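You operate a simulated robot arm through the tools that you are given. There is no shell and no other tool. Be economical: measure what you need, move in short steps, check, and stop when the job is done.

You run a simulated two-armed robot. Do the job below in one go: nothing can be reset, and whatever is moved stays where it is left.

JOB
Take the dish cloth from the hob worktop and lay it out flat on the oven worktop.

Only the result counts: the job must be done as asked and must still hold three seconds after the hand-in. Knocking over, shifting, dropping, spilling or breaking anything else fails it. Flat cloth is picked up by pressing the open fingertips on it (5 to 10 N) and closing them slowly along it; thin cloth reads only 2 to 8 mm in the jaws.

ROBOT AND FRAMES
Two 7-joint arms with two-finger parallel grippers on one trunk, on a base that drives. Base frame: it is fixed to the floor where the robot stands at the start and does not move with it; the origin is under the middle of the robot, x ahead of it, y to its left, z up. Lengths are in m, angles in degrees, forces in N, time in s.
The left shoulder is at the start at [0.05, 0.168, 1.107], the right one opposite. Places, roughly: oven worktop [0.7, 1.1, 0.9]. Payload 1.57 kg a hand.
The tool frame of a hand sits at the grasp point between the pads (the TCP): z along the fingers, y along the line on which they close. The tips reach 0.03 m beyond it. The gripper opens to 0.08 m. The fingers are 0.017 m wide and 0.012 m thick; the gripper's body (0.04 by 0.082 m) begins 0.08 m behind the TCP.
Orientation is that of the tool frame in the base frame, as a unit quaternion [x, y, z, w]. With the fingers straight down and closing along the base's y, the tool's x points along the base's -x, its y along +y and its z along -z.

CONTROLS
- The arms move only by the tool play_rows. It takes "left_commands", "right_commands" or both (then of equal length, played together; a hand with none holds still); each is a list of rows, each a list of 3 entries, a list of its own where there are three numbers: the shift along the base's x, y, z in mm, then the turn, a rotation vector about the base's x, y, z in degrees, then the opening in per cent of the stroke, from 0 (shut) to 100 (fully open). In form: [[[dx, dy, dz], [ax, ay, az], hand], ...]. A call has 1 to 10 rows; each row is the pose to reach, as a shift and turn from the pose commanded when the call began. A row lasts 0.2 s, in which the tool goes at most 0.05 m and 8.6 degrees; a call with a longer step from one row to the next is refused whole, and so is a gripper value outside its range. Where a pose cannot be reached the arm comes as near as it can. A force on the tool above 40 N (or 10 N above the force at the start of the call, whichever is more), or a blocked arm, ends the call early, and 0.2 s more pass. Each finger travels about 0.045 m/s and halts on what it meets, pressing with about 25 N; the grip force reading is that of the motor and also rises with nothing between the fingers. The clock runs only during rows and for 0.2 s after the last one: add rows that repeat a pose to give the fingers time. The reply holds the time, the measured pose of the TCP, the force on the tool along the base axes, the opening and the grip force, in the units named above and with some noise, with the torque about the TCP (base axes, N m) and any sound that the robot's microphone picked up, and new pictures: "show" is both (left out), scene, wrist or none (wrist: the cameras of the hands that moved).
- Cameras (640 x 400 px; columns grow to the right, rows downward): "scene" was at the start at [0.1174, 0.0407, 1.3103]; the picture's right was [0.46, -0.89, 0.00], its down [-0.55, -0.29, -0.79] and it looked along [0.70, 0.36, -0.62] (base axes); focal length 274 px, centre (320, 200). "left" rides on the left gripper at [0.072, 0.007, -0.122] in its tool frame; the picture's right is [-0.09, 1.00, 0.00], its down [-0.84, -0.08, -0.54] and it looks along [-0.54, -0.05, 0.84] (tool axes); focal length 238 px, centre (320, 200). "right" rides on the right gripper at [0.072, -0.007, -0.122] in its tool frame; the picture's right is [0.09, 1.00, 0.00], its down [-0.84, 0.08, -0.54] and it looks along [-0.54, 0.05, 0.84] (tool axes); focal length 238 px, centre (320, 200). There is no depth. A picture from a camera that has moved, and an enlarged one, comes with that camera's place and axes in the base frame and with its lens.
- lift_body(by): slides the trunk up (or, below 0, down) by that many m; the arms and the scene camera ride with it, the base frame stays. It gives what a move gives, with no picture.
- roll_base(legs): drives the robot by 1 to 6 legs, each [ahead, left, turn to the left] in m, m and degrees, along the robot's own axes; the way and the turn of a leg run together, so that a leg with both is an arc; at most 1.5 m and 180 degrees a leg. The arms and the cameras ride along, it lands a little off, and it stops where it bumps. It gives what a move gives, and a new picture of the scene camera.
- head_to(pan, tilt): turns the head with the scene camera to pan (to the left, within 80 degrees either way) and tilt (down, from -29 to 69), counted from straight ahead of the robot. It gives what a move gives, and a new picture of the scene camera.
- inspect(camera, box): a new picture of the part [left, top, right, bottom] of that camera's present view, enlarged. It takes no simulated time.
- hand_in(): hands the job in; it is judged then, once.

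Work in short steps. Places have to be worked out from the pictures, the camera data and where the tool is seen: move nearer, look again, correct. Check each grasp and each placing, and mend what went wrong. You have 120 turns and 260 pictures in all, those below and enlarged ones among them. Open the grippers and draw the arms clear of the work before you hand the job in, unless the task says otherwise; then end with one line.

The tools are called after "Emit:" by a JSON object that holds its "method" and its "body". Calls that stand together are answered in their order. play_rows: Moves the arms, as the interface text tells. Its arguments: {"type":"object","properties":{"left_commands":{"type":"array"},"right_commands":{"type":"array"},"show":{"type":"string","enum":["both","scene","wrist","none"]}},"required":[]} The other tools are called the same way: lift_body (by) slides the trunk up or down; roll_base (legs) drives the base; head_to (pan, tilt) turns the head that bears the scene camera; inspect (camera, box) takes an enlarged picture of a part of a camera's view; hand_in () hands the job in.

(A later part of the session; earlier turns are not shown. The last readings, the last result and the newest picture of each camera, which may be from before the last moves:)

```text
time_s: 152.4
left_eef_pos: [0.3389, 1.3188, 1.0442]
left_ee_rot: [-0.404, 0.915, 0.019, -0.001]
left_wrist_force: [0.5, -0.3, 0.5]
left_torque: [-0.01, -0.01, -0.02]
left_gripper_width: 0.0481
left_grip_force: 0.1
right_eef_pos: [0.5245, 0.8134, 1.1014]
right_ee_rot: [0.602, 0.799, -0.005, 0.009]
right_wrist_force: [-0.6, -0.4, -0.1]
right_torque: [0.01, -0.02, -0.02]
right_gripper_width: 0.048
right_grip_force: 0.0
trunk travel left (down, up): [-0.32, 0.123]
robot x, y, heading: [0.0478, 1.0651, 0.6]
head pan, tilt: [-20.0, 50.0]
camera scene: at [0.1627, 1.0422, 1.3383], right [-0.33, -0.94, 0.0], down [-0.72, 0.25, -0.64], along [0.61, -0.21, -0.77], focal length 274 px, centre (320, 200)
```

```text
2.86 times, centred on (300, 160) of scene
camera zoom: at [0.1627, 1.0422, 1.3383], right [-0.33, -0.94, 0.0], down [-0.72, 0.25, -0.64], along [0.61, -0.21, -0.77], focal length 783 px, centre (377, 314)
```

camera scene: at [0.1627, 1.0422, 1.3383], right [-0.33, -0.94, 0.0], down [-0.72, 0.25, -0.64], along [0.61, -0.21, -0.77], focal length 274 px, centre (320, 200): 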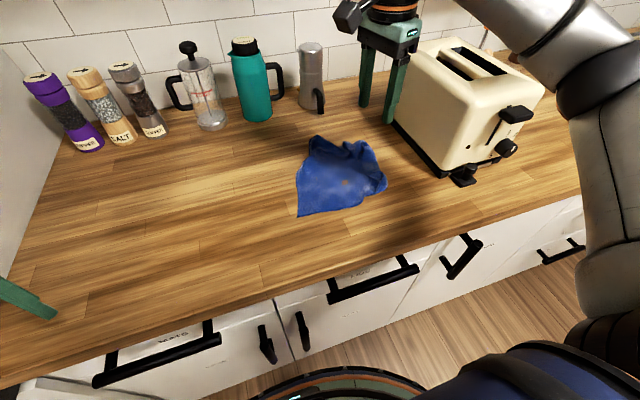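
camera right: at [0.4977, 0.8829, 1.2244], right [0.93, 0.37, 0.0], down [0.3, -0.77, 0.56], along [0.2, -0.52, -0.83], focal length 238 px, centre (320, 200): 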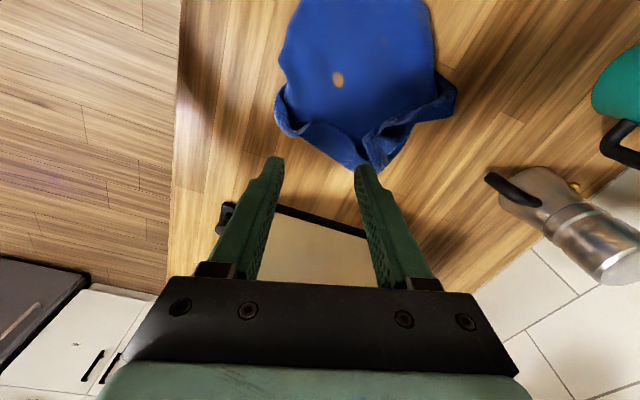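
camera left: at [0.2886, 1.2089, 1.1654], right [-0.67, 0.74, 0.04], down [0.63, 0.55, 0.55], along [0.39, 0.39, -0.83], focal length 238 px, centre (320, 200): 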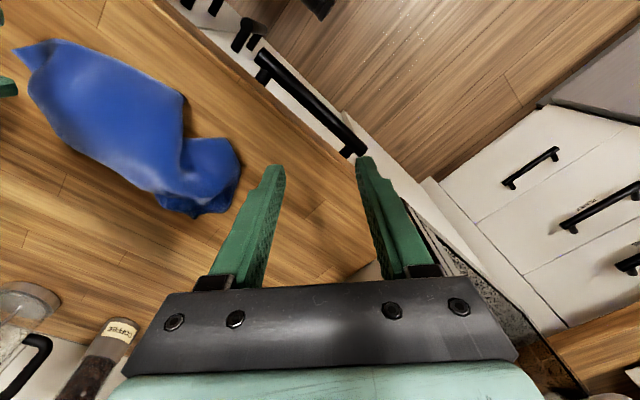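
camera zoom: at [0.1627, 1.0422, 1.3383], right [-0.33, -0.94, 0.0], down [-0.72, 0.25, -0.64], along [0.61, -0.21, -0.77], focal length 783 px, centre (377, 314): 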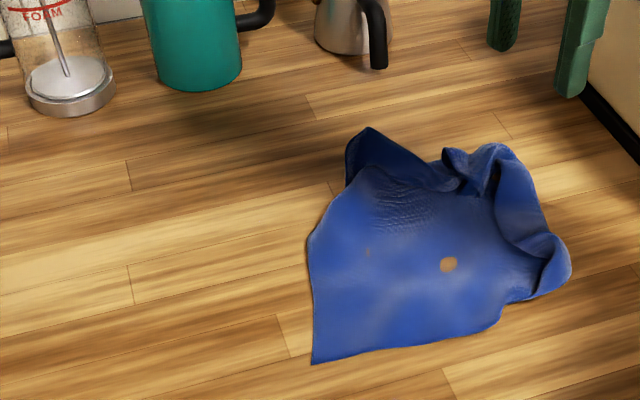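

Corner Z stands up as a fin at ≈(0.66,0.87); the far edge Z–Q is tucked inward. Dragging Z to the left should stretch that edge and also bring the cloth away from the toaster. I move above Z.

Emit:
{"method": "play_rows", "body": {"right_commands": [[[25, 10, -15], [0, 0, -4], 60], [[50, 20, -30], [0, 0, -8], 60], [[75, 32, -48], [0, 0, -12], 60], [[100, 45, -66], [0, 0, -16], 60], [[120, 58, -84], [0, 0, -16], 60], [[130, 65, -100], [0, 0, -16], 60], [[130, 65, -112], [0, 0, -16], 60]], "show": "both"}}

```text
time_s: 154.0
left_eef_pos: [0.3393, 1.3185, 1.0449]
left_ee_rot: [-0.403, 0.915, 0.019, -0.001]
left_wrist_force: [-0.1, -0.8, 0.2]
left_torque: [-0.01, -0.04, 0.03]
left_gripper_width: 0.0479
left_grip_force: 0.1
right_eef_pos: [0.6577, 0.8784, 0.9907]
right_ee_rot: [0.707, 0.707, -0.006, 0.008]
right_wrist_force: [0.7, 0.6, -0.2]
right_torque: [0.01, 0.01, 0.04]
right_gripper_width: 0.0483
right_grip_force: 0.0
trunk travel left (down, up): [-0.32, 0.123]
robot x, y, heading: [0.0478, 1.0676, 0.4]
head pan, tilt: [-20.0, 50.0]
camera scene: at [0.1627, 1.042, 1.3384], right [-0.33, -0.94, 0.0], down [-0.72, 0.26, -0.64], along [0.61, -0.21, -0.77], focal length 274 px, centre (320, 200)
camera right: at [0.6504, 0.9533, 1.1128], right [1.0, 0.09, 0.0], down [0.08, -0.83, 0.56], along [0.05, -0.56, -0.83], focal length 238 px, centre (320, 200)
```

scene: 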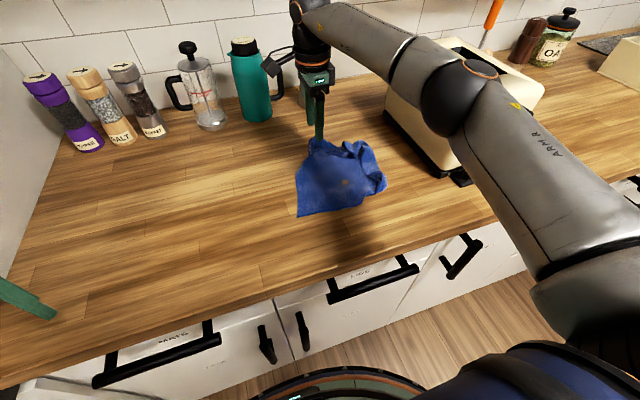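
right: 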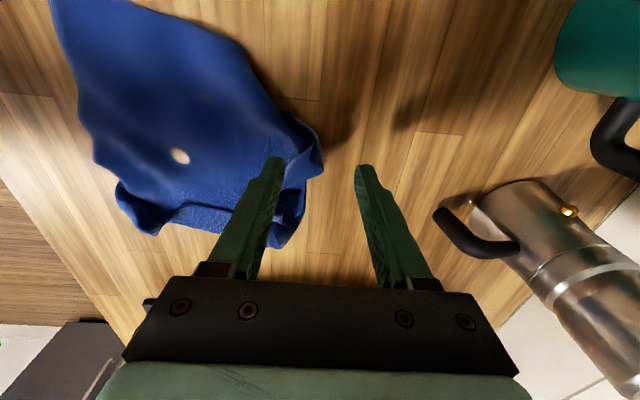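

Z's tip is at ≈(0.65,0.876), fin spanning x 0.63–0.65. I shift 15 mm back, lower to the surface and close on it.

Emit:
{"method": "play_rows", "body": {"right_commands": [[[-8, 0, -12], [0, 0, 0], 62], [[-15, 0, -26], [0, 0, 0], 62], [[-15, 0, -38], [0, 0, 0], 62], [[-15, 0, -46], [0, 0, 0], 62], [[-15, 0, -47], [0, 0, 0], 48], [[-15, 0, -47], [0, 0, 0], 34], [[-15, 0, -47], [0, 0, 0], 20], [[-15, 0, -47], [0, 0, 0], 8], [[-15, 0, -47], [0, 0, 0], 0], [[-15, 0, -47], [0, 0, 0], 0]], "show": "wrist"}}

```text
time_s: 156.2
left_eef_pos: [0.3393, 1.3191, 1.0446]
left_ee_rot: [-0.403, 0.915, 0.02, -0.001]
left_wrist_force: [1.2, -0.4, -0.1]
left_torque: [0.01, 0.01, -0.01]
left_gripper_width: 0.0477
left_grip_force: 0.1
right_eef_pos: [0.6409, 0.8791, 0.9452]
right_ee_rot: [0.707, 0.707, -0.006, 0.007]
right_wrist_force: [0.2, -0.5, 0.4]
right_torque: [0.02, 0.02, -0.02]
right_gripper_width: 0.0031
right_grip_force: 24.0
trunk travel left (down, up): [-0.32, 0.123]
robot x, y, heading: [0.051, 1.068, 0.5]
head pan, tilt: [-20.0, 50.0]
camera right: at [0.6343, 0.9534, 1.0659], right [1.0, 0.09, 0.0], down [0.08, -0.83, 0.56], along [0.05, -0.56, -0.83], focal length 238 px, centre (320, 200)
```

right: 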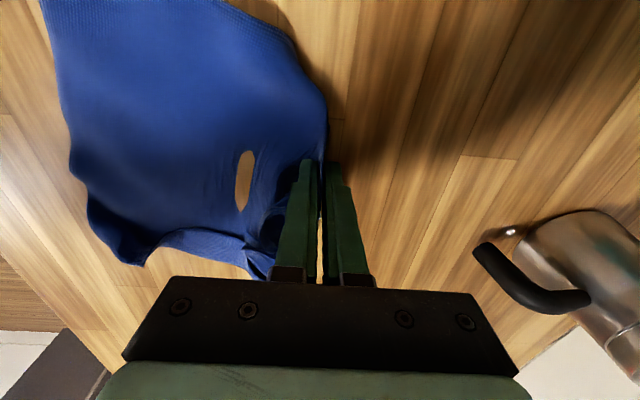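

Z is held. I drag it low to the left to ≈(0.62,1.045), stretching the Z–Q edge.

Emit:
{"method": "play_rows", "body": {"right_commands": [[[0, 12, 6], [0, 0, 0], 0], [[-2, 30, 8], [0, 0, 0], 0], [[-4, 48, 8], [0, 0, 0], 0], [[-7, 66, 8], [0, 0, 0], 0], [[-10, 84, 8], [0, 0, 0], 0], [[-13, 102, 8], [0, 0, 0], 0], [[-16, 120, 8], [0, 0, 0], 0], [[-19, 138, 8], [0, 0, 0], 0], [[-21, 155, 8], [0, 0, 0], 0], [[-21, 165, 2], [0, 0, 0], 0]], "show": "none"}}

Emit:
{"method": "inspect", "body": {"camera": "scene", "box": [200, 90, 400, 230]}}

```text
time_s: 158.4
left_eef_pos: [0.3384, 1.319, 1.0433]
left_ee_rot: [-0.404, 0.914, 0.019, -0.002]
left_wrist_force: [-0.9, 0.0, 0.0]
left_torque: [0.02, 0.04, 0.02]
left_gripper_width: 0.0481
left_grip_force: 0.2
right_eef_pos: [0.621, 1.0436, 0.945]
right_ee_rot: [0.707, 0.707, -0.006, 0.008]
right_wrist_force: [-0.8, -0.5, 1.7]
right_torque: [-0.02, -0.03, -0.05]
right_gripper_width: 0.0028
right_grip_force: 24.4
trunk travel left (down, up): [-0.32, 0.123]
robot x, y, heading: [0.0486, 1.0651, 0.7]
head pan, tilt: [-20.0, 50.0]
```

```text
2.86 times, centred on (300, 160) of scene
camera zoom: at [0.1627, 1.0423, 1.3384], right [-0.33, -0.94, 0.0], down [-0.72, 0.26, -0.64], along [0.61, -0.21, -0.77], focal length 783 px, centre (377, 314)
```

zoom: 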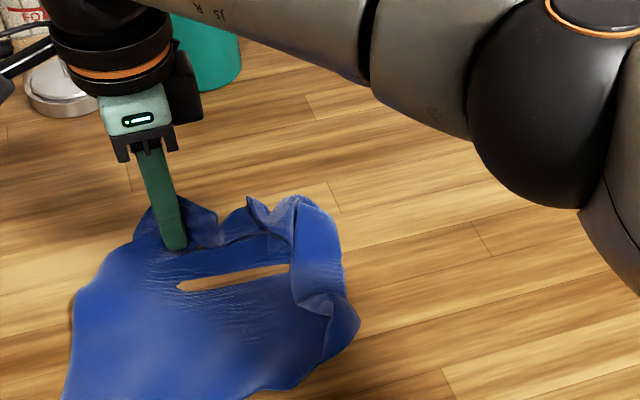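

The cloth followed to the left. Now I check Q from the wrist camera while releasing Z.

Emit:
{"method": "play_rows", "body": {"right_commands": [[[0, 0, 0], [0, 0, 0], 25], [[0, 0, 0], [0, 0, 0], 50], [[0, 0, 15], [0, 0, 0], 55], [[0, 0, 40], [0, 0, 0], 55], [[5, -15, 50], [0, 0, 0], 55], [[10, -30, 50], [0, 0, 0], 55], [[14, -45, 45], [0, 0, 0], 55]], "show": "wrist"}}

Emit:
{"method": "inspect", "body": {"camera": "scene", "box": [180, 110, 380, 250]}}

```text
time_s: 160.0
left_eef_pos: [0.3394, 1.3179, 1.0444]
left_ee_rot: [-0.403, 0.915, 0.02, -0.001]
left_wrist_force: [0.0, 1.2, -0.7]
left_torque: [-0.04, 0.0, 0.0]
left_gripper_width: 0.0479
left_grip_force: 0.1
right_eef_pos: [0.6345, 0.9982, 0.9926]
right_ee_rot: [0.707, 0.707, -0.007, 0.007]
right_wrist_force: [0.1, -0.3, 0.2]
right_torque: [0.0, -0.01, -0.03]
right_gripper_width: 0.0439
right_grip_force: 0.1
trunk travel left (down, up): [-0.32, 0.123]
robot x, y, heading: [0.0456, 1.0671, 0.5]
head pan, tilt: [-20.0, 50.0]
camera right: at [0.6282, 1.0731, 1.1126], right [1.0, 0.09, 0.0], down [0.08, -0.83, 0.56], along [0.05, -0.56, -0.83], focal length 238 px, centre (320, 200)
```

right: 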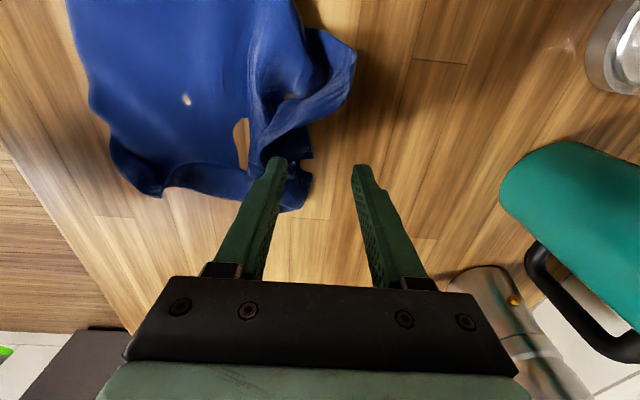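

```text
2.86 times, centred on (280, 180) of scene
camera zoom: at [0.1628, 1.0419, 1.3383], right [-0.33, -0.94, 0.0], down [-0.72, 0.26, -0.64], along [0.61, -0.21, -0.77], focal length 783 px, centre (434, 257)
```

zoom: 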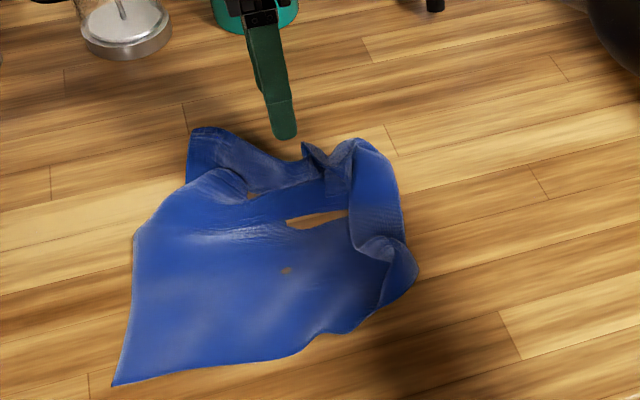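

Q's tip is at ≈(0.62,0.99), folded inward from the edge at y≈0.936. I centre on it, lower and close.

Emit:
{"method": "play_rows", "body": {"right_commands": [[[-9, -3, -12], [0, 0, 0], 58], [[-18, -8, -26], [0, 0, 0], 58], [[-18, -8, -38], [0, 0, 0], 58], [[-18, -8, -47], [0, 0, 0], 58], [[-18, -8, -48], [0, 0, 0], 45], [[-18, -8, -48], [0, 0, 0], 32], [[-18, -8, -48], [0, 0, 0], 20], [[-18, -8, -48], [0, 0, 0], 8], [[-18, -8, -48], [0, 0, 0], 0], [[-18, -8, -48], [0, 0, 0], 0]], "show": "wrist"}}

```text
time_s: 162.2
left_eef_pos: [0.3381, 1.3196, 1.0436]
left_ee_rot: [-0.404, 0.915, 0.019, -0.001]
left_wrist_force: [0.5, 0.3, 0.4]
left_torque: [0.0, -0.07, 0.03]
left_gripper_width: 0.048
left_grip_force: 0.2
right_eef_pos: [0.6151, 0.9916, 0.9438]
right_ee_rot: [0.707, 0.708, -0.006, 0.008]
right_wrist_force: [-1.5, -0.2, 9.4]
right_torque: [-0.02, 0.06, 0.0]
right_gripper_width: 0.0035
right_grip_force: 24.6
trunk travel left (down, up): [-0.32, 0.123]
robot x, y, heading: [0.0497, 1.069, 0.7]
head pan, tilt: [-20.0, 50.0]
camera right: at [0.6092, 1.0659, 1.0652], right [1.0, 0.09, 0.0], down [0.08, -0.83, 0.56], along [0.05, -0.56, -0.83], focal length 238 px, centre (320, 200)
```

right: 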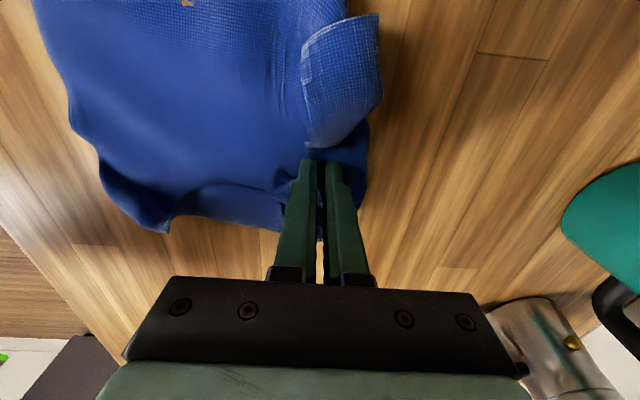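

Held (3.5 mm). I lift it over and carry it right, to ≈(0.63,0.84), and set it down.

Emit:
{"method": "play_rows", "body": {"right_commands": [[[0, 0, 20], [0, 0, 0], 0], [[2, -12, 38], [0, 0, 0], 0], [[4, -30, 45], [0, 0, 0], 0], [[6, -50, 45], [0, 0, 0], 0], [[8, -70, 42], [0, 0, 0], 0], [[10, -90, 36], [0, 0, 0], 0], [[12, -110, 28], [0, 0, 0], 0], [[14, -128, 16], [0, 0, 0], 0], [[16, -145, 4], [0, 0, 0], 0], [[16, -152, 2], [0, 0, 0], 0]], "show": "wrist"}}

Emit:
{"method": "inspect", "body": {"camera": "scene", "box": [180, 110, 400, 250]}}

```text
time_s: 164.4
left_eef_pos: [0.3395, 1.3195, 1.044]
left_ee_rot: [-0.403, 0.915, 0.02, -0.002]
left_wrist_force: [-0.1, 0.4, 0.1]
left_torque: [0.0, -0.02, 0.01]
left_gripper_width: 0.0483
left_grip_force: 0.0
right_eef_pos: [0.6314, 0.8383, 0.9449]
right_ee_rot: [0.707, 0.707, -0.005, 0.008]
right_wrist_force: [0.6, 0.1, 1.1]
right_torque: [0.02, -0.04, -0.02]
right_gripper_width: 0.003
right_grip_force: 24.3
trunk travel left (down, up): [-0.32, 0.123]
robot x, y, heading: [0.0471, 1.0685, 0.4]
head pan, tilt: [-20.0, 50.0]
camera right: at [0.6247, 0.9128, 1.0668], right [1.0, 0.09, 0.0], down [0.08, -0.83, 0.56], along [0.05, -0.56, -0.83], focal length 238 px, centre (320, 200)
```

right: 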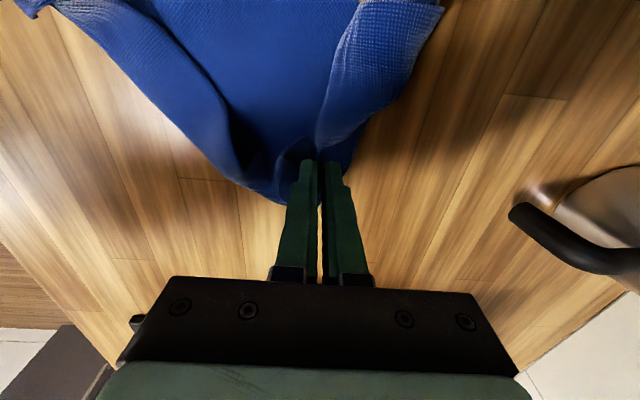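

```text
2.86 times, centred on (290, 180) of scene
camera zoom: at [0.1625, 1.0422, 1.3384], right [-0.33, -0.94, 0.0], down [-0.72, 0.26, -0.64], along [0.61, -0.21, -0.77], focal length 783 px, centre (406, 257)
```

zoom: 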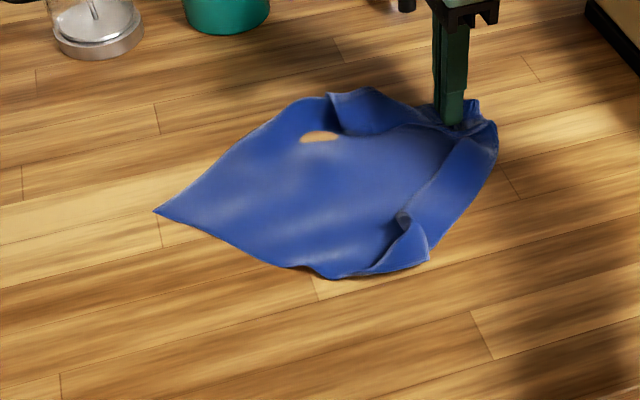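

Now most of it is flat and single-layered; only corner Q is rolled inward with cuffs along its two sides. I release and look closely from the wrist.

Emit:
{"method": "play_rows", "body": {"right_commands": [[[0, 0, 0], [0, 0, 0], 25], [[0, 0, 0], [0, 0, 0], 50], [[0, 0, 15], [0, 0, 8], 60], [[0, 5, 35], [0, 0, 16], 60], [[0, 10, 50], [0, 0, 24], 60], [[0, 10, 60], [0, 0, 32], 60], [[0, 10, 60], [0, 0, 40], 60]], "show": "none"}}

Emit:
{"method": "inspect", "body": {"camera": "right", "box": [140, 0, 500, 225]}}

Emit:
{"method": "inspect", "body": {"camera": "scene", "box": [260, 120, 380, 215]}}

```text
time_s: 166.0
left_eef_pos: [0.3396, 1.3192, 1.0438]
left_ee_rot: [-0.404, 0.915, 0.019, -0.001]
left_wrist_force: [0.0, 0.0, -0.3]
left_torque: [-0.05, 0.02, 0.02]
left_gripper_width: 0.0481
left_grip_force: 0.0
right_eef_pos: [0.6317, 0.8481, 1.0058]
right_ee_rot: [0.421, 0.907, -0.004, 0.009]
right_wrist_force: [1.6, 0.2, 0.3]
right_torque: [-0.02, 0.01, -0.01]
right_gripper_width: 0.048
right_grip_force: 0.1
trunk travel left (down, up): [-0.32, 0.123]
robot x, y, heading: [0.0488, 1.0685, 0.6]
head pan, tilt: [-20.0, 50.0]
```

```text
1.78 times, centred on (320, 112) of right
camera zoom: at [0.5789, 0.9017, 1.1268], right [0.7, 0.71, 0.0], down [0.59, -0.58, 0.56], along [0.4, -0.39, -0.83], focal length 424 px, centre (320, 356)
```

zoom: 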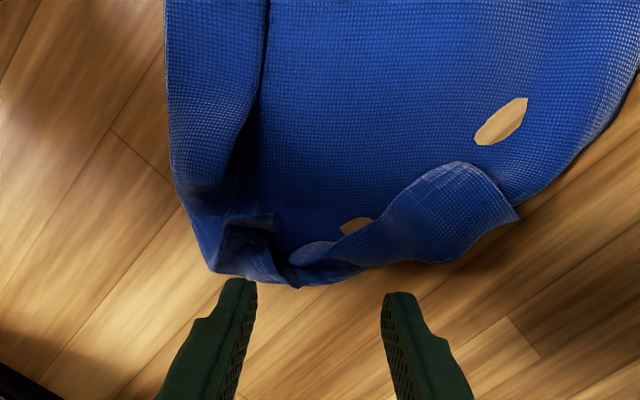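

```text
4.21 times, centred on (320, 168) of scene
camera zoom: at [0.1627, 1.0421, 1.3383], right [-0.33, -0.94, 0.0], down [-0.72, 0.26, -0.64], along [0.61, -0.21, -0.77], focal length 1154 px, centre (320, 337)
```

zoom: 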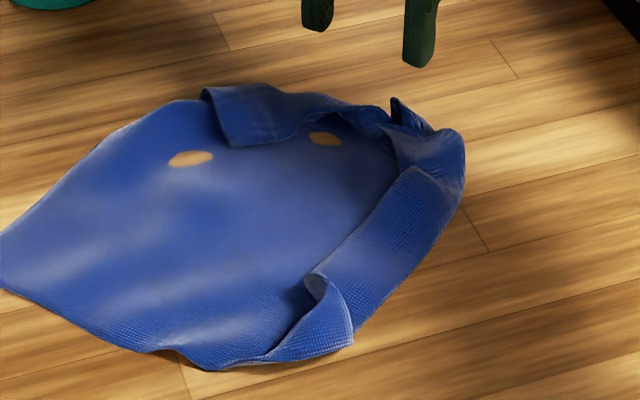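

Now it's clear: a flat sheet with ~5 cm cuffs on two sides; inner cuff corners T ≈(0.514,0.92), Z ≈(0.636,0.928). I go to T, pinch only the top (cuff) layer with light pressure, and flip it out toward the robot.

Emit:
{"method": "play_rows", "body": {"right_commands": [[[-15, 8, 0], [0, 0, -7], 55], [[-32, 16, 0], [0, 0, -14], 50], [[-50, 25, -5], [0, 0, -21], 45], [[-68, 34, -12], [0, 0, -28], 45], [[-86, 44, -20], [0, 0, -35], 45], [[-104, 54, -32], [0, 0, -40], 45], [[-118, 60, -44], [0, 0, -40], 45], [[-118, 60, -50], [0, 0, -40], 45]], "show": "wrist"}}

```text
time_s: 167.8
left_eef_pos: [0.3381, 1.3194, 1.0442]
left_ee_rot: [-0.403, 0.915, 0.02, -0.002]
left_wrist_force: [1.1, 0.9, 0.4]
left_torque: [-0.01, 0.03, -0.01]
left_gripper_width: 0.048
left_grip_force: 0.0
right_eef_pos: [0.5138, 0.908, 0.9556]
right_ee_rot: [0.706, 0.708, -0.005, 0.008]
right_wrist_force: [-0.2, -1.2, 0.4]
right_torque: [-0.01, 0.01, 0.0]
right_gripper_width: 0.036
right_grip_force: 0.1
trunk travel left (down, up): [-0.32, 0.123]
robot x, y, heading: [0.0475, 1.0649, 0.5]
head pan, tilt: [-20.0, 50.0]
camera right: at [0.5076, 0.9831, 1.0778], right [1.0, 0.09, 0.0], down [0.08, -0.83, 0.56], along [0.05, -0.56, -0.83], focal length 238 px, centre (320, 200)
```

right: 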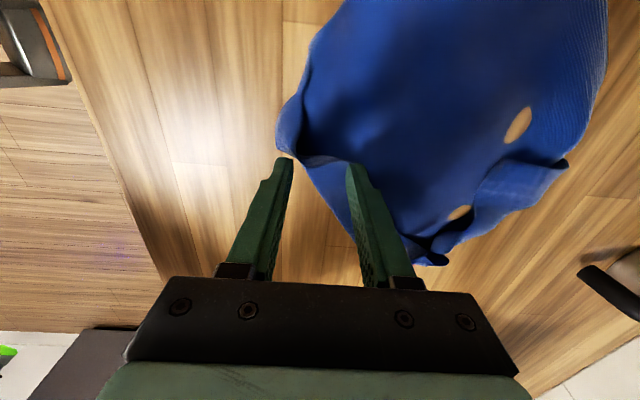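

I zoom in on the wrist view to see T exactly.

Emit:
{"method": "inspect", "body": {"camera": "right", "box": [240, 60, 440, 240]}}

```text
2.22 times, centred on (340, 150) of right
camera zoom: at [0.5076, 0.9831, 1.0778], right [1.0, 0.09, 0.0], down [0.08, -0.83, 0.56], along [0.05, -0.56, -0.83], focal length 530 px, centre (276, 311)
```

zoom: 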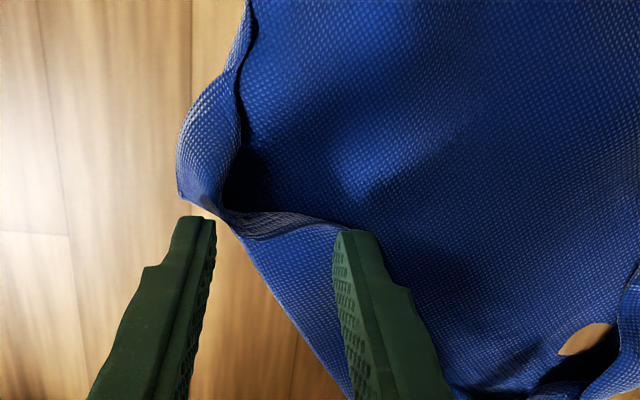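

The cuff's free edge runs from T diagonally toward Q, only ~3 cm wide. I align both open fingers parallel to that edge (yaw −135°) just inside it, to sweep it outward.

Emit:
{"method": "play_rows", "body": {"right_commands": [[[8, 0, 15], [0, 0, -8], 60], [[18, 0, 25], [0, 0, -16], 75], [[28, 0, 25], [0, 0, -24], 90], [[38, -2, 25], [0, 0, -32], 98], [[48, -5, 20], [0, 0, -40], 98], [[54, -8, 10], [0, 0, -45], 98], [[54, -8, 0], [0, 0, -45], 98]], "show": "wrist"}}

```text
time_s: 169.4
left_eef_pos: [0.3394, 1.3195, 1.0443]
left_ee_rot: [-0.403, 0.915, 0.02, -0.001]
left_wrist_force: [0.2, -0.7, -0.3]
left_torque: [0.0, 0.03, -0.03]
left_gripper_width: 0.0481
left_grip_force: 0.1
right_eef_pos: [0.5674, 0.9015, 0.9542]
right_ee_rot: [0.924, 0.382, -0.009, 0.004]
right_wrist_force: [0.8, 0.4, 0.1]
right_torque: [0.0, 0.01, -0.03]
right_gripper_width: 0.0781
right_grip_force: 0.2
trunk travel left (down, up): [-0.32, 0.123]
robot x, y, heading: [0.0501, 1.0687, 0.8]
head pan, tilt: [-20.0, 50.0]
camera right: at [0.6158, 0.9579, 1.0765], right [0.77, -0.64, 0.0], down [-0.53, -0.64, 0.56], along [-0.36, -0.43, -0.83], focal length 238 px, centre (320, 200)
```

right: 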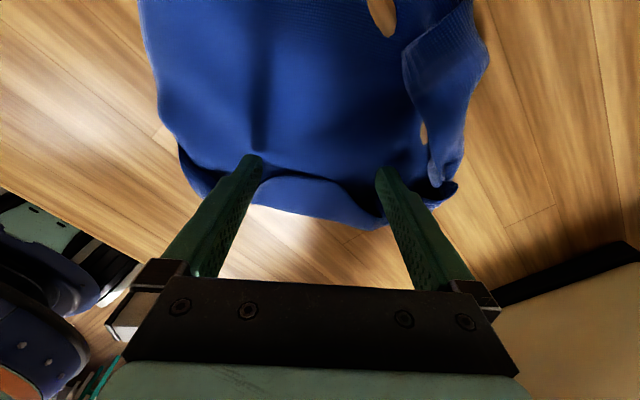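

Perfectly aligned, fingers just inside the cuff. I lower to ~2 mm above the table and sweep outward 9 cm.

Emit:
{"method": "play_rows", "body": {"right_commands": [[[4, 5, -6], [0, 0, 0], 98], [[4, 5, -10], [0, 0, 0], 98], [[-6, -7, -10], [0, 0, 0], 98], [[-16, -19, -10], [0, 0, 0], 98], [[-26, -31, -10], [0, 0, 0], 98], [[-36, -43, -10], [0, 0, 0], 98], [[-46, -56, -10], [0, 0, 0], 98], [[-56, -68, -10], [0, 0, 0], 98], [[-64, -78, -8], [0, 0, 0], 98], [[-68, -84, 30], [0, 0, 0], 98]], "show": "wrist"}}

Emit:
{"method": "inspect", "body": {"camera": "scene", "box": [220, 110, 400, 230]}}

```text
time_s: 171.6
left_eef_pos: [0.3389, 1.32, 1.0443]
left_ee_rot: [-0.404, 0.915, 0.018, 0.0]
left_wrist_force: [-0.6, 0.0, -1.0]
left_torque: [0.02, -0.02, 0.02]
left_gripper_width: 0.048
left_grip_force: 0.0
right_eef_pos: [0.4978, 0.8157, 0.9856]
right_ee_rot: [0.923, 0.383, -0.009, 0.004]
right_wrist_force: [0.6, 0.1, 0.1]
right_torque: [0.04, 0.0, -0.03]
right_gripper_width: 0.0783
right_grip_force: 0.0
trunk travel left (down, up): [-0.32, 0.123]
robot x, y, heading: [0.0501, 1.0672, 0.5]
head pan, tilt: [-20.0, 50.0]
camera right: at [0.5468, 0.8736, 1.1068], right [0.77, -0.64, 0.0], down [-0.53, -0.64, 0.56], along [-0.36, -0.43, -0.83], focal length 238 px, centre (320, 200)
```

right: 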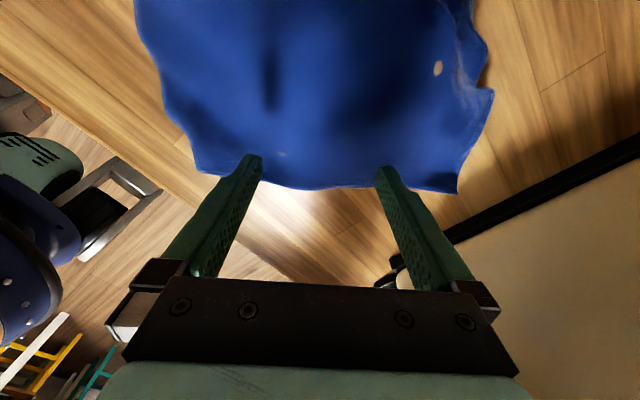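

```text
3.33 times, centred on (310, 170) of scene
camera zoom: at [0.1624, 1.0423, 1.3384], right [-0.33, -0.94, 0.0], down [-0.72, 0.26, -0.64], along [0.61, -0.21, -0.77], focal length 914 px, centre (353, 300)
```

zoom: 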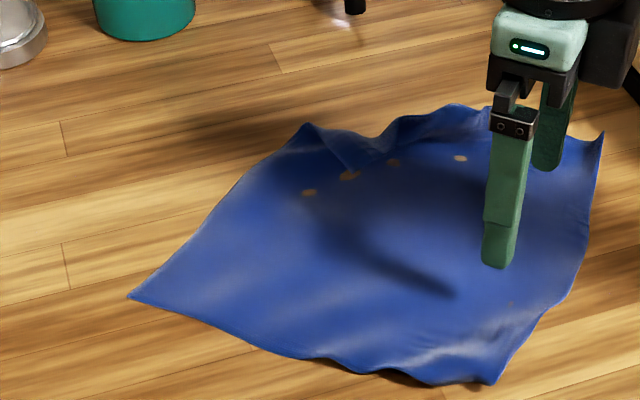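

Excellent – the cuff flipped; all four corners are now out, leaving only a small fold near the far edge by Z. I raise the hand straight up and inspect.

Emit:
{"method": "play_rows", "body": {"right_commands": [[[0, 0, 30], [0, 0, 0], 98], [[0, 0, 70], [0, 0, 0], 98], [[0, 0, 110], [0, 0, 0], 90], [[20, 0, 130], [0, 0, 0], 90], [[40, 10, 130], [0, 0, 8], 90], [[60, 20, 130], [0, 0, 16], 90]], "show": "wrist"}}

Emit:
{"method": "inspect", "body": {"camera": "scene", "box": [240, 110, 420, 240]}}

```text
time_s: 173.0
left_eef_pos: [0.3394, 1.3191, 1.0445]
left_ee_rot: [-0.403, 0.915, 0.018, -0.001]
left_wrist_force: [-0.3, 0.3, 1.3]
left_torque: [0.0, -0.02, -0.01]
left_gripper_width: 0.0479
left_grip_force: 0.1
right_eef_pos: [0.5619, 0.8362, 1.1161]
right_ee_rot: [0.861, 0.508, -0.009, 0.006]
right_wrist_force: [0.1, 0.3, 0.8]
right_torque: [-0.01, 0.0, -0.01]
right_gripper_width: 0.0719
right_grip_force: 0.0
trunk travel left (down, up): [-0.32, 0.123]
robot x, y, heading: [0.0484, 1.0657, 0.5]
head pan, tilt: [-20.0, 50.0]
camera right: at [0.5917, 0.9048, 1.2378], right [0.92, -0.4, 0.0], down [-0.33, -0.76, 0.56], along [-0.22, -0.51, -0.83], focal length 238 px, centre (320, 200)
```

right: 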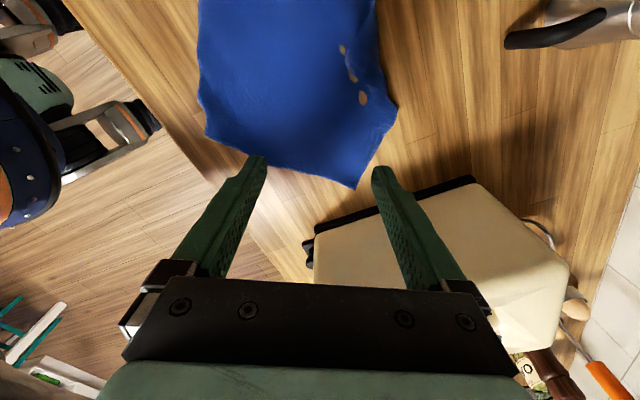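

```text
3.08 times, centred on (330, 175) of scene
camera zoom: at [0.1629, 1.0425, 1.3383], right [-0.33, -0.94, 0.0], down [-0.72, 0.26, -0.64], along [0.61, -0.21, -0.77], focal length 843 px, centre (289, 277)
```

zoom: 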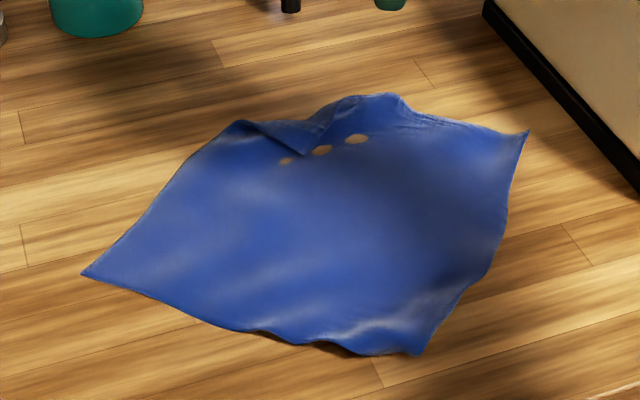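

Nearly perfect: only corner Z is folded in as a small triangle (tip at ≈(0.61,0.88), fold at x≈0.66). I bring the right hand inside that flap, turning the jaws roughly parallel to the fold.

Emit:
{"method": "play_rows", "body": {"right_commands": [[[2, 10, 0], [0, 0, 8.5], 60], [[4, 20, 0], [0, 0, 17], 50], [[6, 30, -10], [0, 0, 25.5], 50], [[8, 40, -25], [0, 0, 34], 50], [[10, 49, -40], [0, 0, 42.5], 50], [[12, 49, -60], [0, 0, 51], 50], [[13, 49, -80], [0, 0, 59.5], 50], [[13, 49, -100], [0, 0, 68], 50], [[13, 49, -120], [0, 0, 76.5], 50], [[13, 49, -138], [0, 0, 85], 50]], "show": "both"}}

```text
time_s: 175.2
left_eef_pos: [0.339, 1.3199, 1.0447]
left_ee_rot: [-0.404, 0.915, 0.019, -0.001]
left_wrist_force: [0.8, 0.2, -0.3]
left_torque: [0.01, 0.03, 0.03]
left_gripper_width: 0.0481
left_grip_force: 0.1
right_eef_pos: [0.5726, 0.8867, 0.9761]
right_ee_rot: [0.291, 0.957, -0.002, 0.009]
right_wrist_force: [-0.2, 0.4, 0.2]
right_torque: [0.0, 0.03, -0.01]
right_gripper_width: 0.0403
right_grip_force: 0.1
trunk travel left (down, up): [-0.32, 0.123]
robot x, y, heading: [0.0507, 1.0675, 0.5]
head pan, tilt: [-20.0, 50.0]
camera scene: at [0.1628, 1.0421, 1.3384], right [-0.33, -0.94, 0.0], down [-0.72, 0.26, -0.64], along [0.61, -0.21, -0.77], focal length 274 px, centre (320, 200)
camera right: at [0.5078, 0.9223, 1.0984], right [0.48, 0.88, 0.0], down [0.73, -0.4, 0.56], along [0.49, -0.27, -0.83], focal length 238 px, centre (320, 200)
```

scene: 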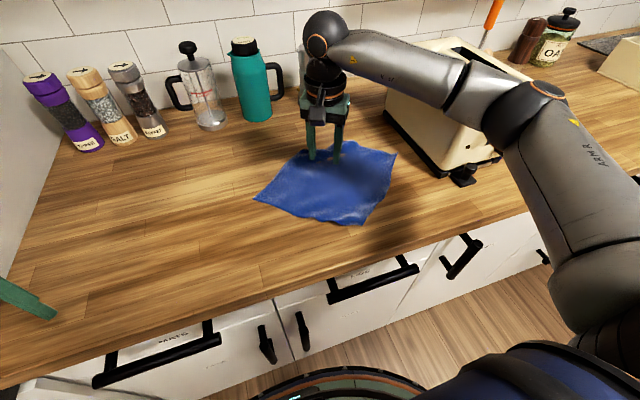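
right: 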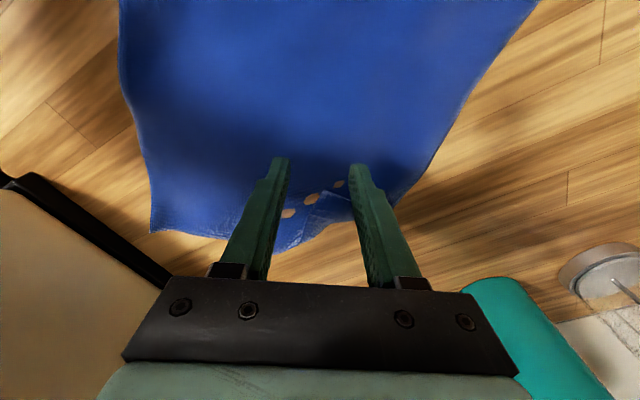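

Fingers are right behind the flap tip. I tilt the tool forward 24° for reach, lower to ~2 mm and sweep +x across the fold.

Emit:
{"method": "play_rows", "body": {"right_commands": [[[-4, 0, -10], [0, -8, 0], 50], [[-4, 0, -20], [0, -16, 0], 50], [[-4, 0, -31], [0, -24, 0], 50], [[12, 0, -31], [0, -24, 0], 50], [[30, 0, -31], [0, -24, 0], 50], [[48, 0, -31], [0, -24, 0], 50], [[66, 0, -31], [0, -24, 0], 50], [[84, 0, -31], [0, -24, 0], 50], [[102, 0, -29], [0, -24, 0], 50], [[108, 0, -5], [0, -24, 0], 50]], "show": "wrist"}}

Emit:
{"method": "inspect", "body": {"camera": "scene", "box": [240, 110, 420, 240]}}

```text
time_s: 177.4
left_eef_pos: [0.3387, 1.3186, 1.0442]
left_ee_rot: [-0.404, 0.914, 0.019, 0.0]
left_wrist_force: [-0.8, 0.8, 0.2]
left_torque: [0.0, -0.06, 0.0]
left_gripper_width: 0.048
left_grip_force: 0.0
right_eef_pos: [0.6815, 0.8857, 0.971]
right_ee_rot: [0.287, 0.934, 0.057, 0.206]
right_wrist_force: [-1.6, -0.3, -0.7]
right_torque: [-0.02, -0.02, 0.02]
right_gripper_width: 0.0402
right_grip_force: 0.0
trunk travel left (down, up): [-0.32, 0.123]
robot x, y, heading: [0.0497, 1.0666, 0.6]
head pan, tilt: [-20.0, 50.0]
camera right: at [0.5735, 0.921, 1.0557], right [0.44, 0.88, 0.19], down [0.44, -0.4, 0.81], along [0.78, -0.27, -0.56], focal length 238 px, centre (320, 200)
```

right: 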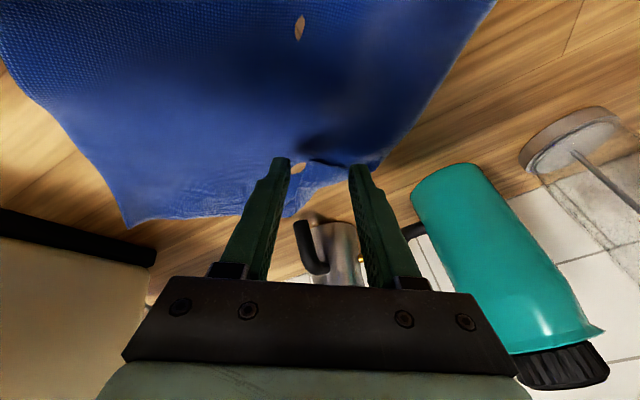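

```text
3.08 times, centred on (330, 175) of scene
camera zoom: at [0.1621, 1.0424, 1.3382], right [-0.33, -0.94, 0.0], down [-0.72, 0.26, -0.64], along [0.61, -0.21, -0.77], focal length 843 px, centre (289, 277)
```

zoom: 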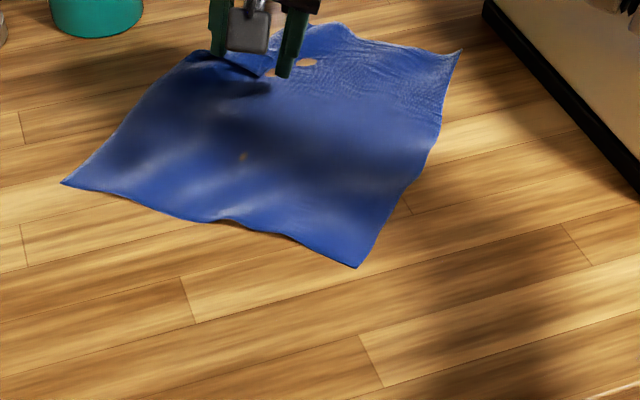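

The cloth slid forward with the sweep; the flap at Z is still folded. I raise the hand back and look at how big it is.

Emit:
{"method": "play_rows", "body": {"right_commands": [[[0, 0, 30], [0, 0, 0], 50], [[-20, 0, 60], [0, 8, 0], 50], [[-50, 0, 80], [0, 16, 0], 50], [[-80, 0, 90], [0, 24, 0], 60], [[-80, 0, 100], [0, 24, 0], 100]], "show": "wrist"}}

Emit:
{"method": "inspect", "body": {"camera": "scene", "box": [240, 90, 420, 220]}}

```text
time_s: 178.6
left_eef_pos: [0.3389, 1.319, 1.0435]
left_ee_rot: [-0.404, 0.915, 0.019, -0.001]
left_wrist_force: [0.3, -1.1, 0.7]
left_torque: [0.02, 0.03, -0.01]
left_gripper_width: 0.0478
left_grip_force: 0.1
right_eef_pos: [0.6008, 0.8848, 1.0721]
right_ee_rot: [0.291, 0.957, -0.001, 0.009]
right_wrist_force: [0.5, 0.8, -0.2]
right_torque: [0.01, -0.01, -0.01]
right_gripper_width: 0.0798
right_grip_force: 0.0
trunk travel left (down, up): [-0.32, 0.123]
robot x, y, heading: [0.0509, 1.0634, 0.3]
head pan, tilt: [-20.0, 50.0]
camera right: at [0.5361, 0.9214, 1.1937], right [0.48, 0.88, 0.0], down [0.73, -0.4, 0.56], along [0.49, -0.27, -0.83], focal length 238 px, centre (320, 200)
```

right: 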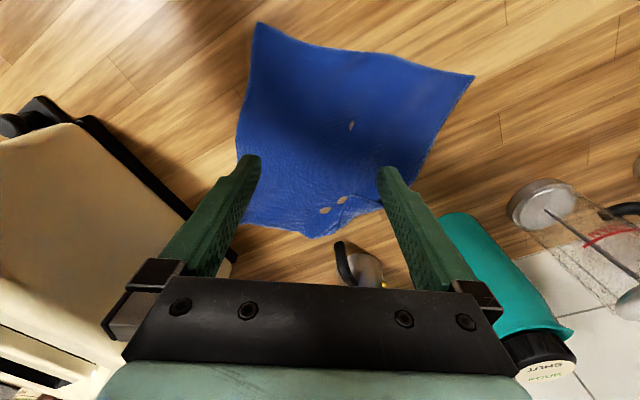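

```text
3.08 times, centred on (330, 155) of scene
camera zoom: at [0.1626, 1.0422, 1.3383], right [-0.33, -0.94, 0.0], down [-0.72, 0.26, -0.64], along [0.61, -0.21, -0.77], focal length 843 px, centre (289, 338)
```

zoom: 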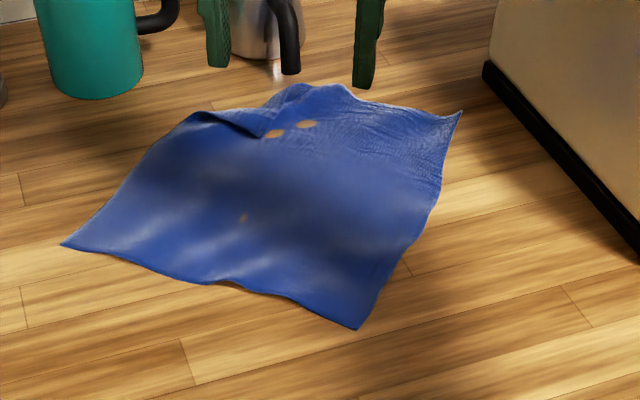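

The cloth is now a nearly full square (~88–90 % open), flat, well clear of the toaster. To free corner Z I'd need it nearer: I pinch corner T (0.495,0.88) with a small opening and will pull the sheet gently toward the robot.

Emit:
{"method": "play_rows", "body": {"right_commands": [[[-28, -2, -36], [0, 0, 8.5], 70], [[-56, -4, -72], [0, 0, 17], 45], [[-80, -5, -105], [0, 0, 25.5], 42], [[-80, -5, -122], [0, 0, 34], 42], [[-80, -5, -130.5], [0, 0, 34], 42], [[-80, -5, -132], [0, 0, 34], 36], [[-80, -5, -132], [0, 0, 34], 28], [[-80, -5, -132], [0, 0, 34], 19], [[-80, -5, -132], [0, 0, 34], 9], [[-80, -5, -132], [0, 0, 34], 0]], "show": "wrist"}}

```text
time_s: 180.8
left_eef_pos: [0.3388, 1.32, 1.0445]
left_ee_rot: [-0.404, 0.915, 0.018, -0.001]
left_wrist_force: [-0.7, 0.2, -0.6]
left_torque: [0.01, -0.01, 0.0]
left_gripper_width: 0.048
left_grip_force: 0.1
right_eef_pos: [0.5201, 0.8824, 0.942]
right_ee_rot: [0.001, 1.0, 0.002, 0.011]
right_wrist_force: [0.3, -0.8, 18.6]
right_torque: [-0.09, 0.08, -0.02]
right_gripper_width: 0.0
right_grip_force: 14.4
trunk travel left (down, up): [-0.32, 0.123]
robot x, y, heading: [0.0491, 1.0665, 0.6]
head pan, tilt: [-20.0, 50.0]
camera right: at [0.4465, 0.875, 1.0628], right [-0.09, 1.0, 0.0], down [0.82, 0.08, 0.56], along [0.56, 0.05, -0.83], focal length 238 px, centre (320, 200)
```

right: 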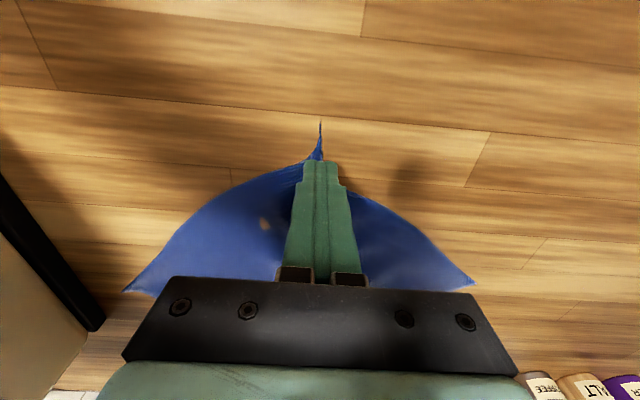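

Jaws read 0, but the closed tips press the bunched corner at ~18 N; I try dragging with this pressure toward the robot.

Emit:
{"method": "play_rows", "body": {"right_commands": [[[-8, 0, 0], [0, 0, 0], 0], [[-18, 0, 0], [0, 0, 0], 0], [[-28, 0, 0], [0, 0, 0], 0], [[-38, 0, 0], [0, 0, 0], 0], [[-48, 0, 0], [0, 0, 0], 0], [[-58, 0, 0], [0, 0, 0], 0], [[-68, 0, 0], [0, 0, 0], 0], [[-78, 0, 0], [0, 0, 0], 0]], "show": "wrist"}}

Emit:
{"method": "inspect", "body": {"camera": "scene", "box": [240, 90, 420, 220]}}

```text
time_s: 182.6
left_eef_pos: [0.3389, 1.3198, 1.0443]
left_ee_rot: [-0.404, 0.915, 0.019, -0.001]
left_wrist_force: [0.3, 0.6, 0.1]
left_torque: [0.01, 0.01, 0.0]
left_gripper_width: 0.0485
left_grip_force: 0.1
right_eef_pos: [0.4419, 0.8817, 0.9403]
right_ee_rot: [-0.001, 1.0, 0.0, 0.011]
right_wrist_force: [4.7, 0.0, 19.7]
right_torque: [-0.04, -0.06, 0.02]
right_gripper_width: 0.0
right_grip_force: 21.1
trunk travel left (down, up): [-0.32, 0.123]
robot x, y, heading: [0.0492, 1.0688, 0.8]
head pan, tilt: [-20.0, 50.0]
camera right: at [0.3684, 0.8749, 1.0629], right [-0.09, 1.0, 0.0], down [0.83, 0.08, 0.56], along [0.56, 0.05, -0.83], focal length 238 px, centre (320, 200)
```

right: 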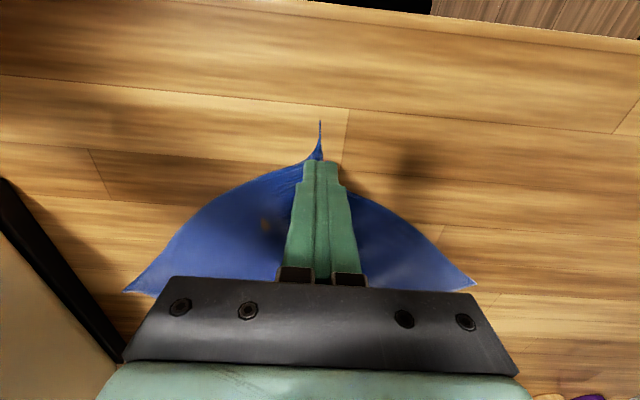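

```text
3.08 times, centred on (330, 155) of scene
camera zoom: at [0.1618, 1.0428, 1.3385], right [-0.33, -0.94, 0.0], down [-0.72, 0.25, -0.64], along [0.61, -0.21, -0.77], focal length 843 px, centre (289, 338)
```

zoom: 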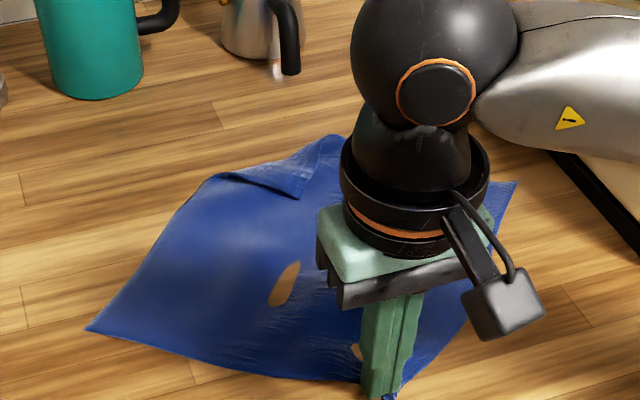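

The pressed drag moved the whole sheet 8 cm nearer, neatly. I open the fingers while pressed (re-spreading the bunch), rise, and move above Z's flap tip (≈(0.626,0.873)).

Emit:
{"method": "play_rows", "body": {"right_commands": [[[0, 0, 1], [0, 0, 0], 15], [[0, 0, 1], [0, 0, 0], 30], [[0, 0, 1], [0, 0, 0], 44], [[0, 0, 30], [0, 0, 0], 44], [[45, 0, 50], [0, 0, 0], 40], [[92, -2, 55], [0, 0, 0], 36], [[140, -4, 50], [0, 0, 0], 36], [[185, -6, 35], [0, 0, 0], 36], [[201, -6, 20], [0, 0, 0], 36], [[201, -6, 18], [0, 0, 0], 36]], "show": "wrist"}}

Emit:
{"method": "inspect", "body": {"camera": "right", "box": [220, 100, 420, 290]}}

Emit:
{"method": "inspect", "body": {"camera": "scene", "box": [240, 90, 420, 240]}}

```text
time_s: 184.8
left_eef_pos: [0.3389, 1.3195, 1.0444]
left_ee_rot: [-0.403, 0.915, 0.019, -0.002]
left_wrist_force: [0.2, 0.2, -0.8]
left_torque: [-0.01, -0.03, -0.01]
left_gripper_width: 0.0482
left_grip_force: 0.1
right_eef_pos: [0.641, 0.8771, 0.9591]
right_ee_rot: [-0.001, 1.0, 0.001, 0.01]
right_wrist_force: [0.4, -0.4, 0.1]
right_torque: [0.0, 0.01, -0.01]
right_gripper_width: 0.0287
right_grip_force: 0.1
trunk travel left (down, up): [-0.32, 0.123]
robot x, y, heading: [0.0488, 1.0684, 0.6]
head pan, tilt: [-20.0, 50.0]
camera right: at [0.5685, 0.8695, 1.0805], right [-0.09, 1.0, 0.0], down [0.83, 0.08, 0.56], along [0.56, 0.05, -0.83], focal length 238 px, centre (320, 200)
```

right: 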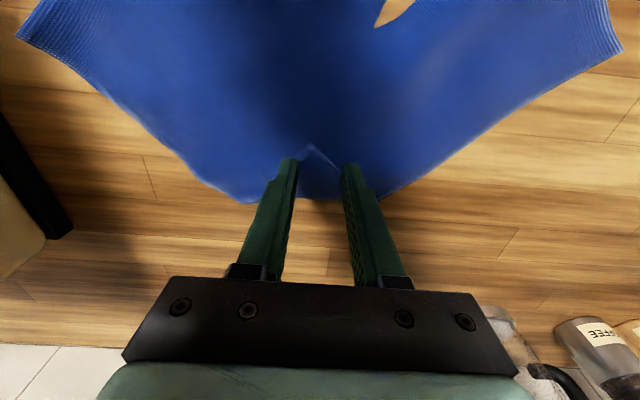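

```text
2.11 times, centred on (320, 195) of right
camera zoom: at [0.5685, 0.8695, 1.0805], right [-0.09, 1.0, 0.0], down [0.83, 0.08, 0.56], along [0.56, 0.05, -0.83], focal length 502 px, centre (320, 210)
```

zoom: 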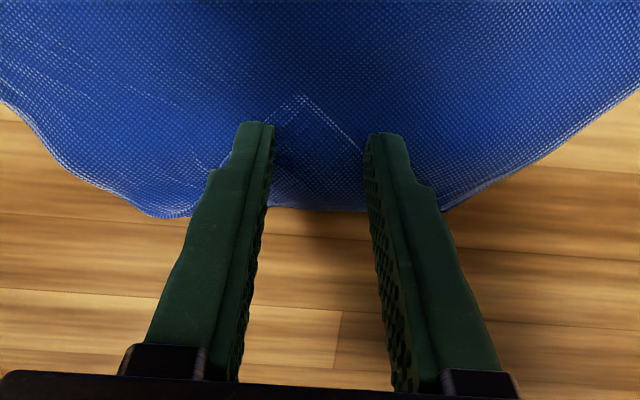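

```text
2.67 times, centred on (330, 165) of scene
camera zoom: at [0.1626, 1.0421, 1.3384], right [-0.33, -0.94, 0.0], down [-0.72, 0.26, -0.64], along [0.61, -0.21, -0.77], focal length 731 px, centre (293, 293)
```

zoom: 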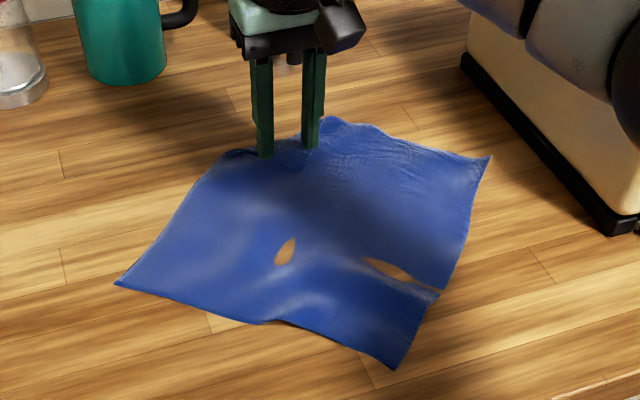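

Z's tip is centred between the fingers. I move 8 mm onto the flap, press lightly and close.

Emit:
{"method": "play_rows", "body": {"right_commands": [[[8, -6, -6], [0, 0, 0], 40], [[8, -6, -13], [0, 0, 0], 40], [[8, -6, -17], [0, 0, 0], 40], [[8, -6, -17.5], [0, 0, 0], 34], [[8, -6, -17.5], [0, 0, 0], 28], [[8, -6, -17.5], [0, 0, 0], 21], [[8, -6, -17.5], [0, 0, 0], 14], [[8, -6, -17.5], [0, 0, 0], 7], [[8, -6, -17.5], [0, 0, 0], 0], [[8, -6, -17.5], [0, 0, 0], 0]], "show": "wrist"}}

```text
time_s: 187.0
left_eef_pos: [0.338, 1.3198, 1.0457]
left_ee_rot: [-0.403, 0.915, 0.019, 0.0]
left_wrist_force: [-0.5, -1.0, 0.0]
left_torque: [0.03, -0.05, -0.02]
left_gripper_width: 0.0481
left_grip_force: 0.2
right_eef_pos: [0.6504, 0.8688, 0.9418]
right_ee_rot: [0.0, 1.0, 0.001, 0.01]
right_wrist_force: [0.3, -0.4, 9.7]
right_torque: [-0.04, 0.01, -0.01]
right_gripper_width: 0.0001
right_grip_force: 21.9
trunk travel left (down, up): [-0.32, 0.123]
robot x, y, heading: [0.0482, 1.0635, 0.6]
head pan, tilt: [-20.0, 50.0]
camera right: at [0.577, 0.8627, 1.0635], right [-0.09, 1.0, 0.0], down [0.83, 0.08, 0.56], along [0.56, 0.05, -0.83], focal length 238 px, centre (320, 200)
```

right: 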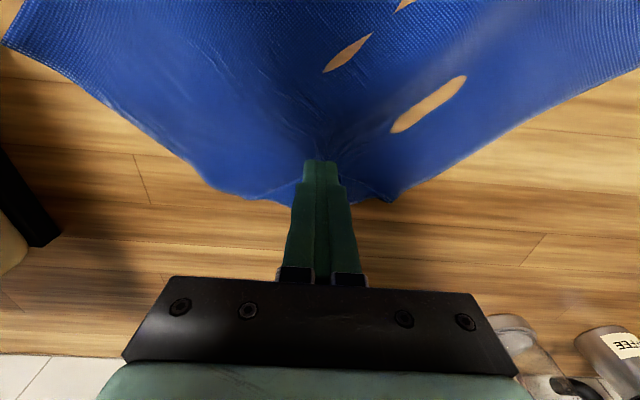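

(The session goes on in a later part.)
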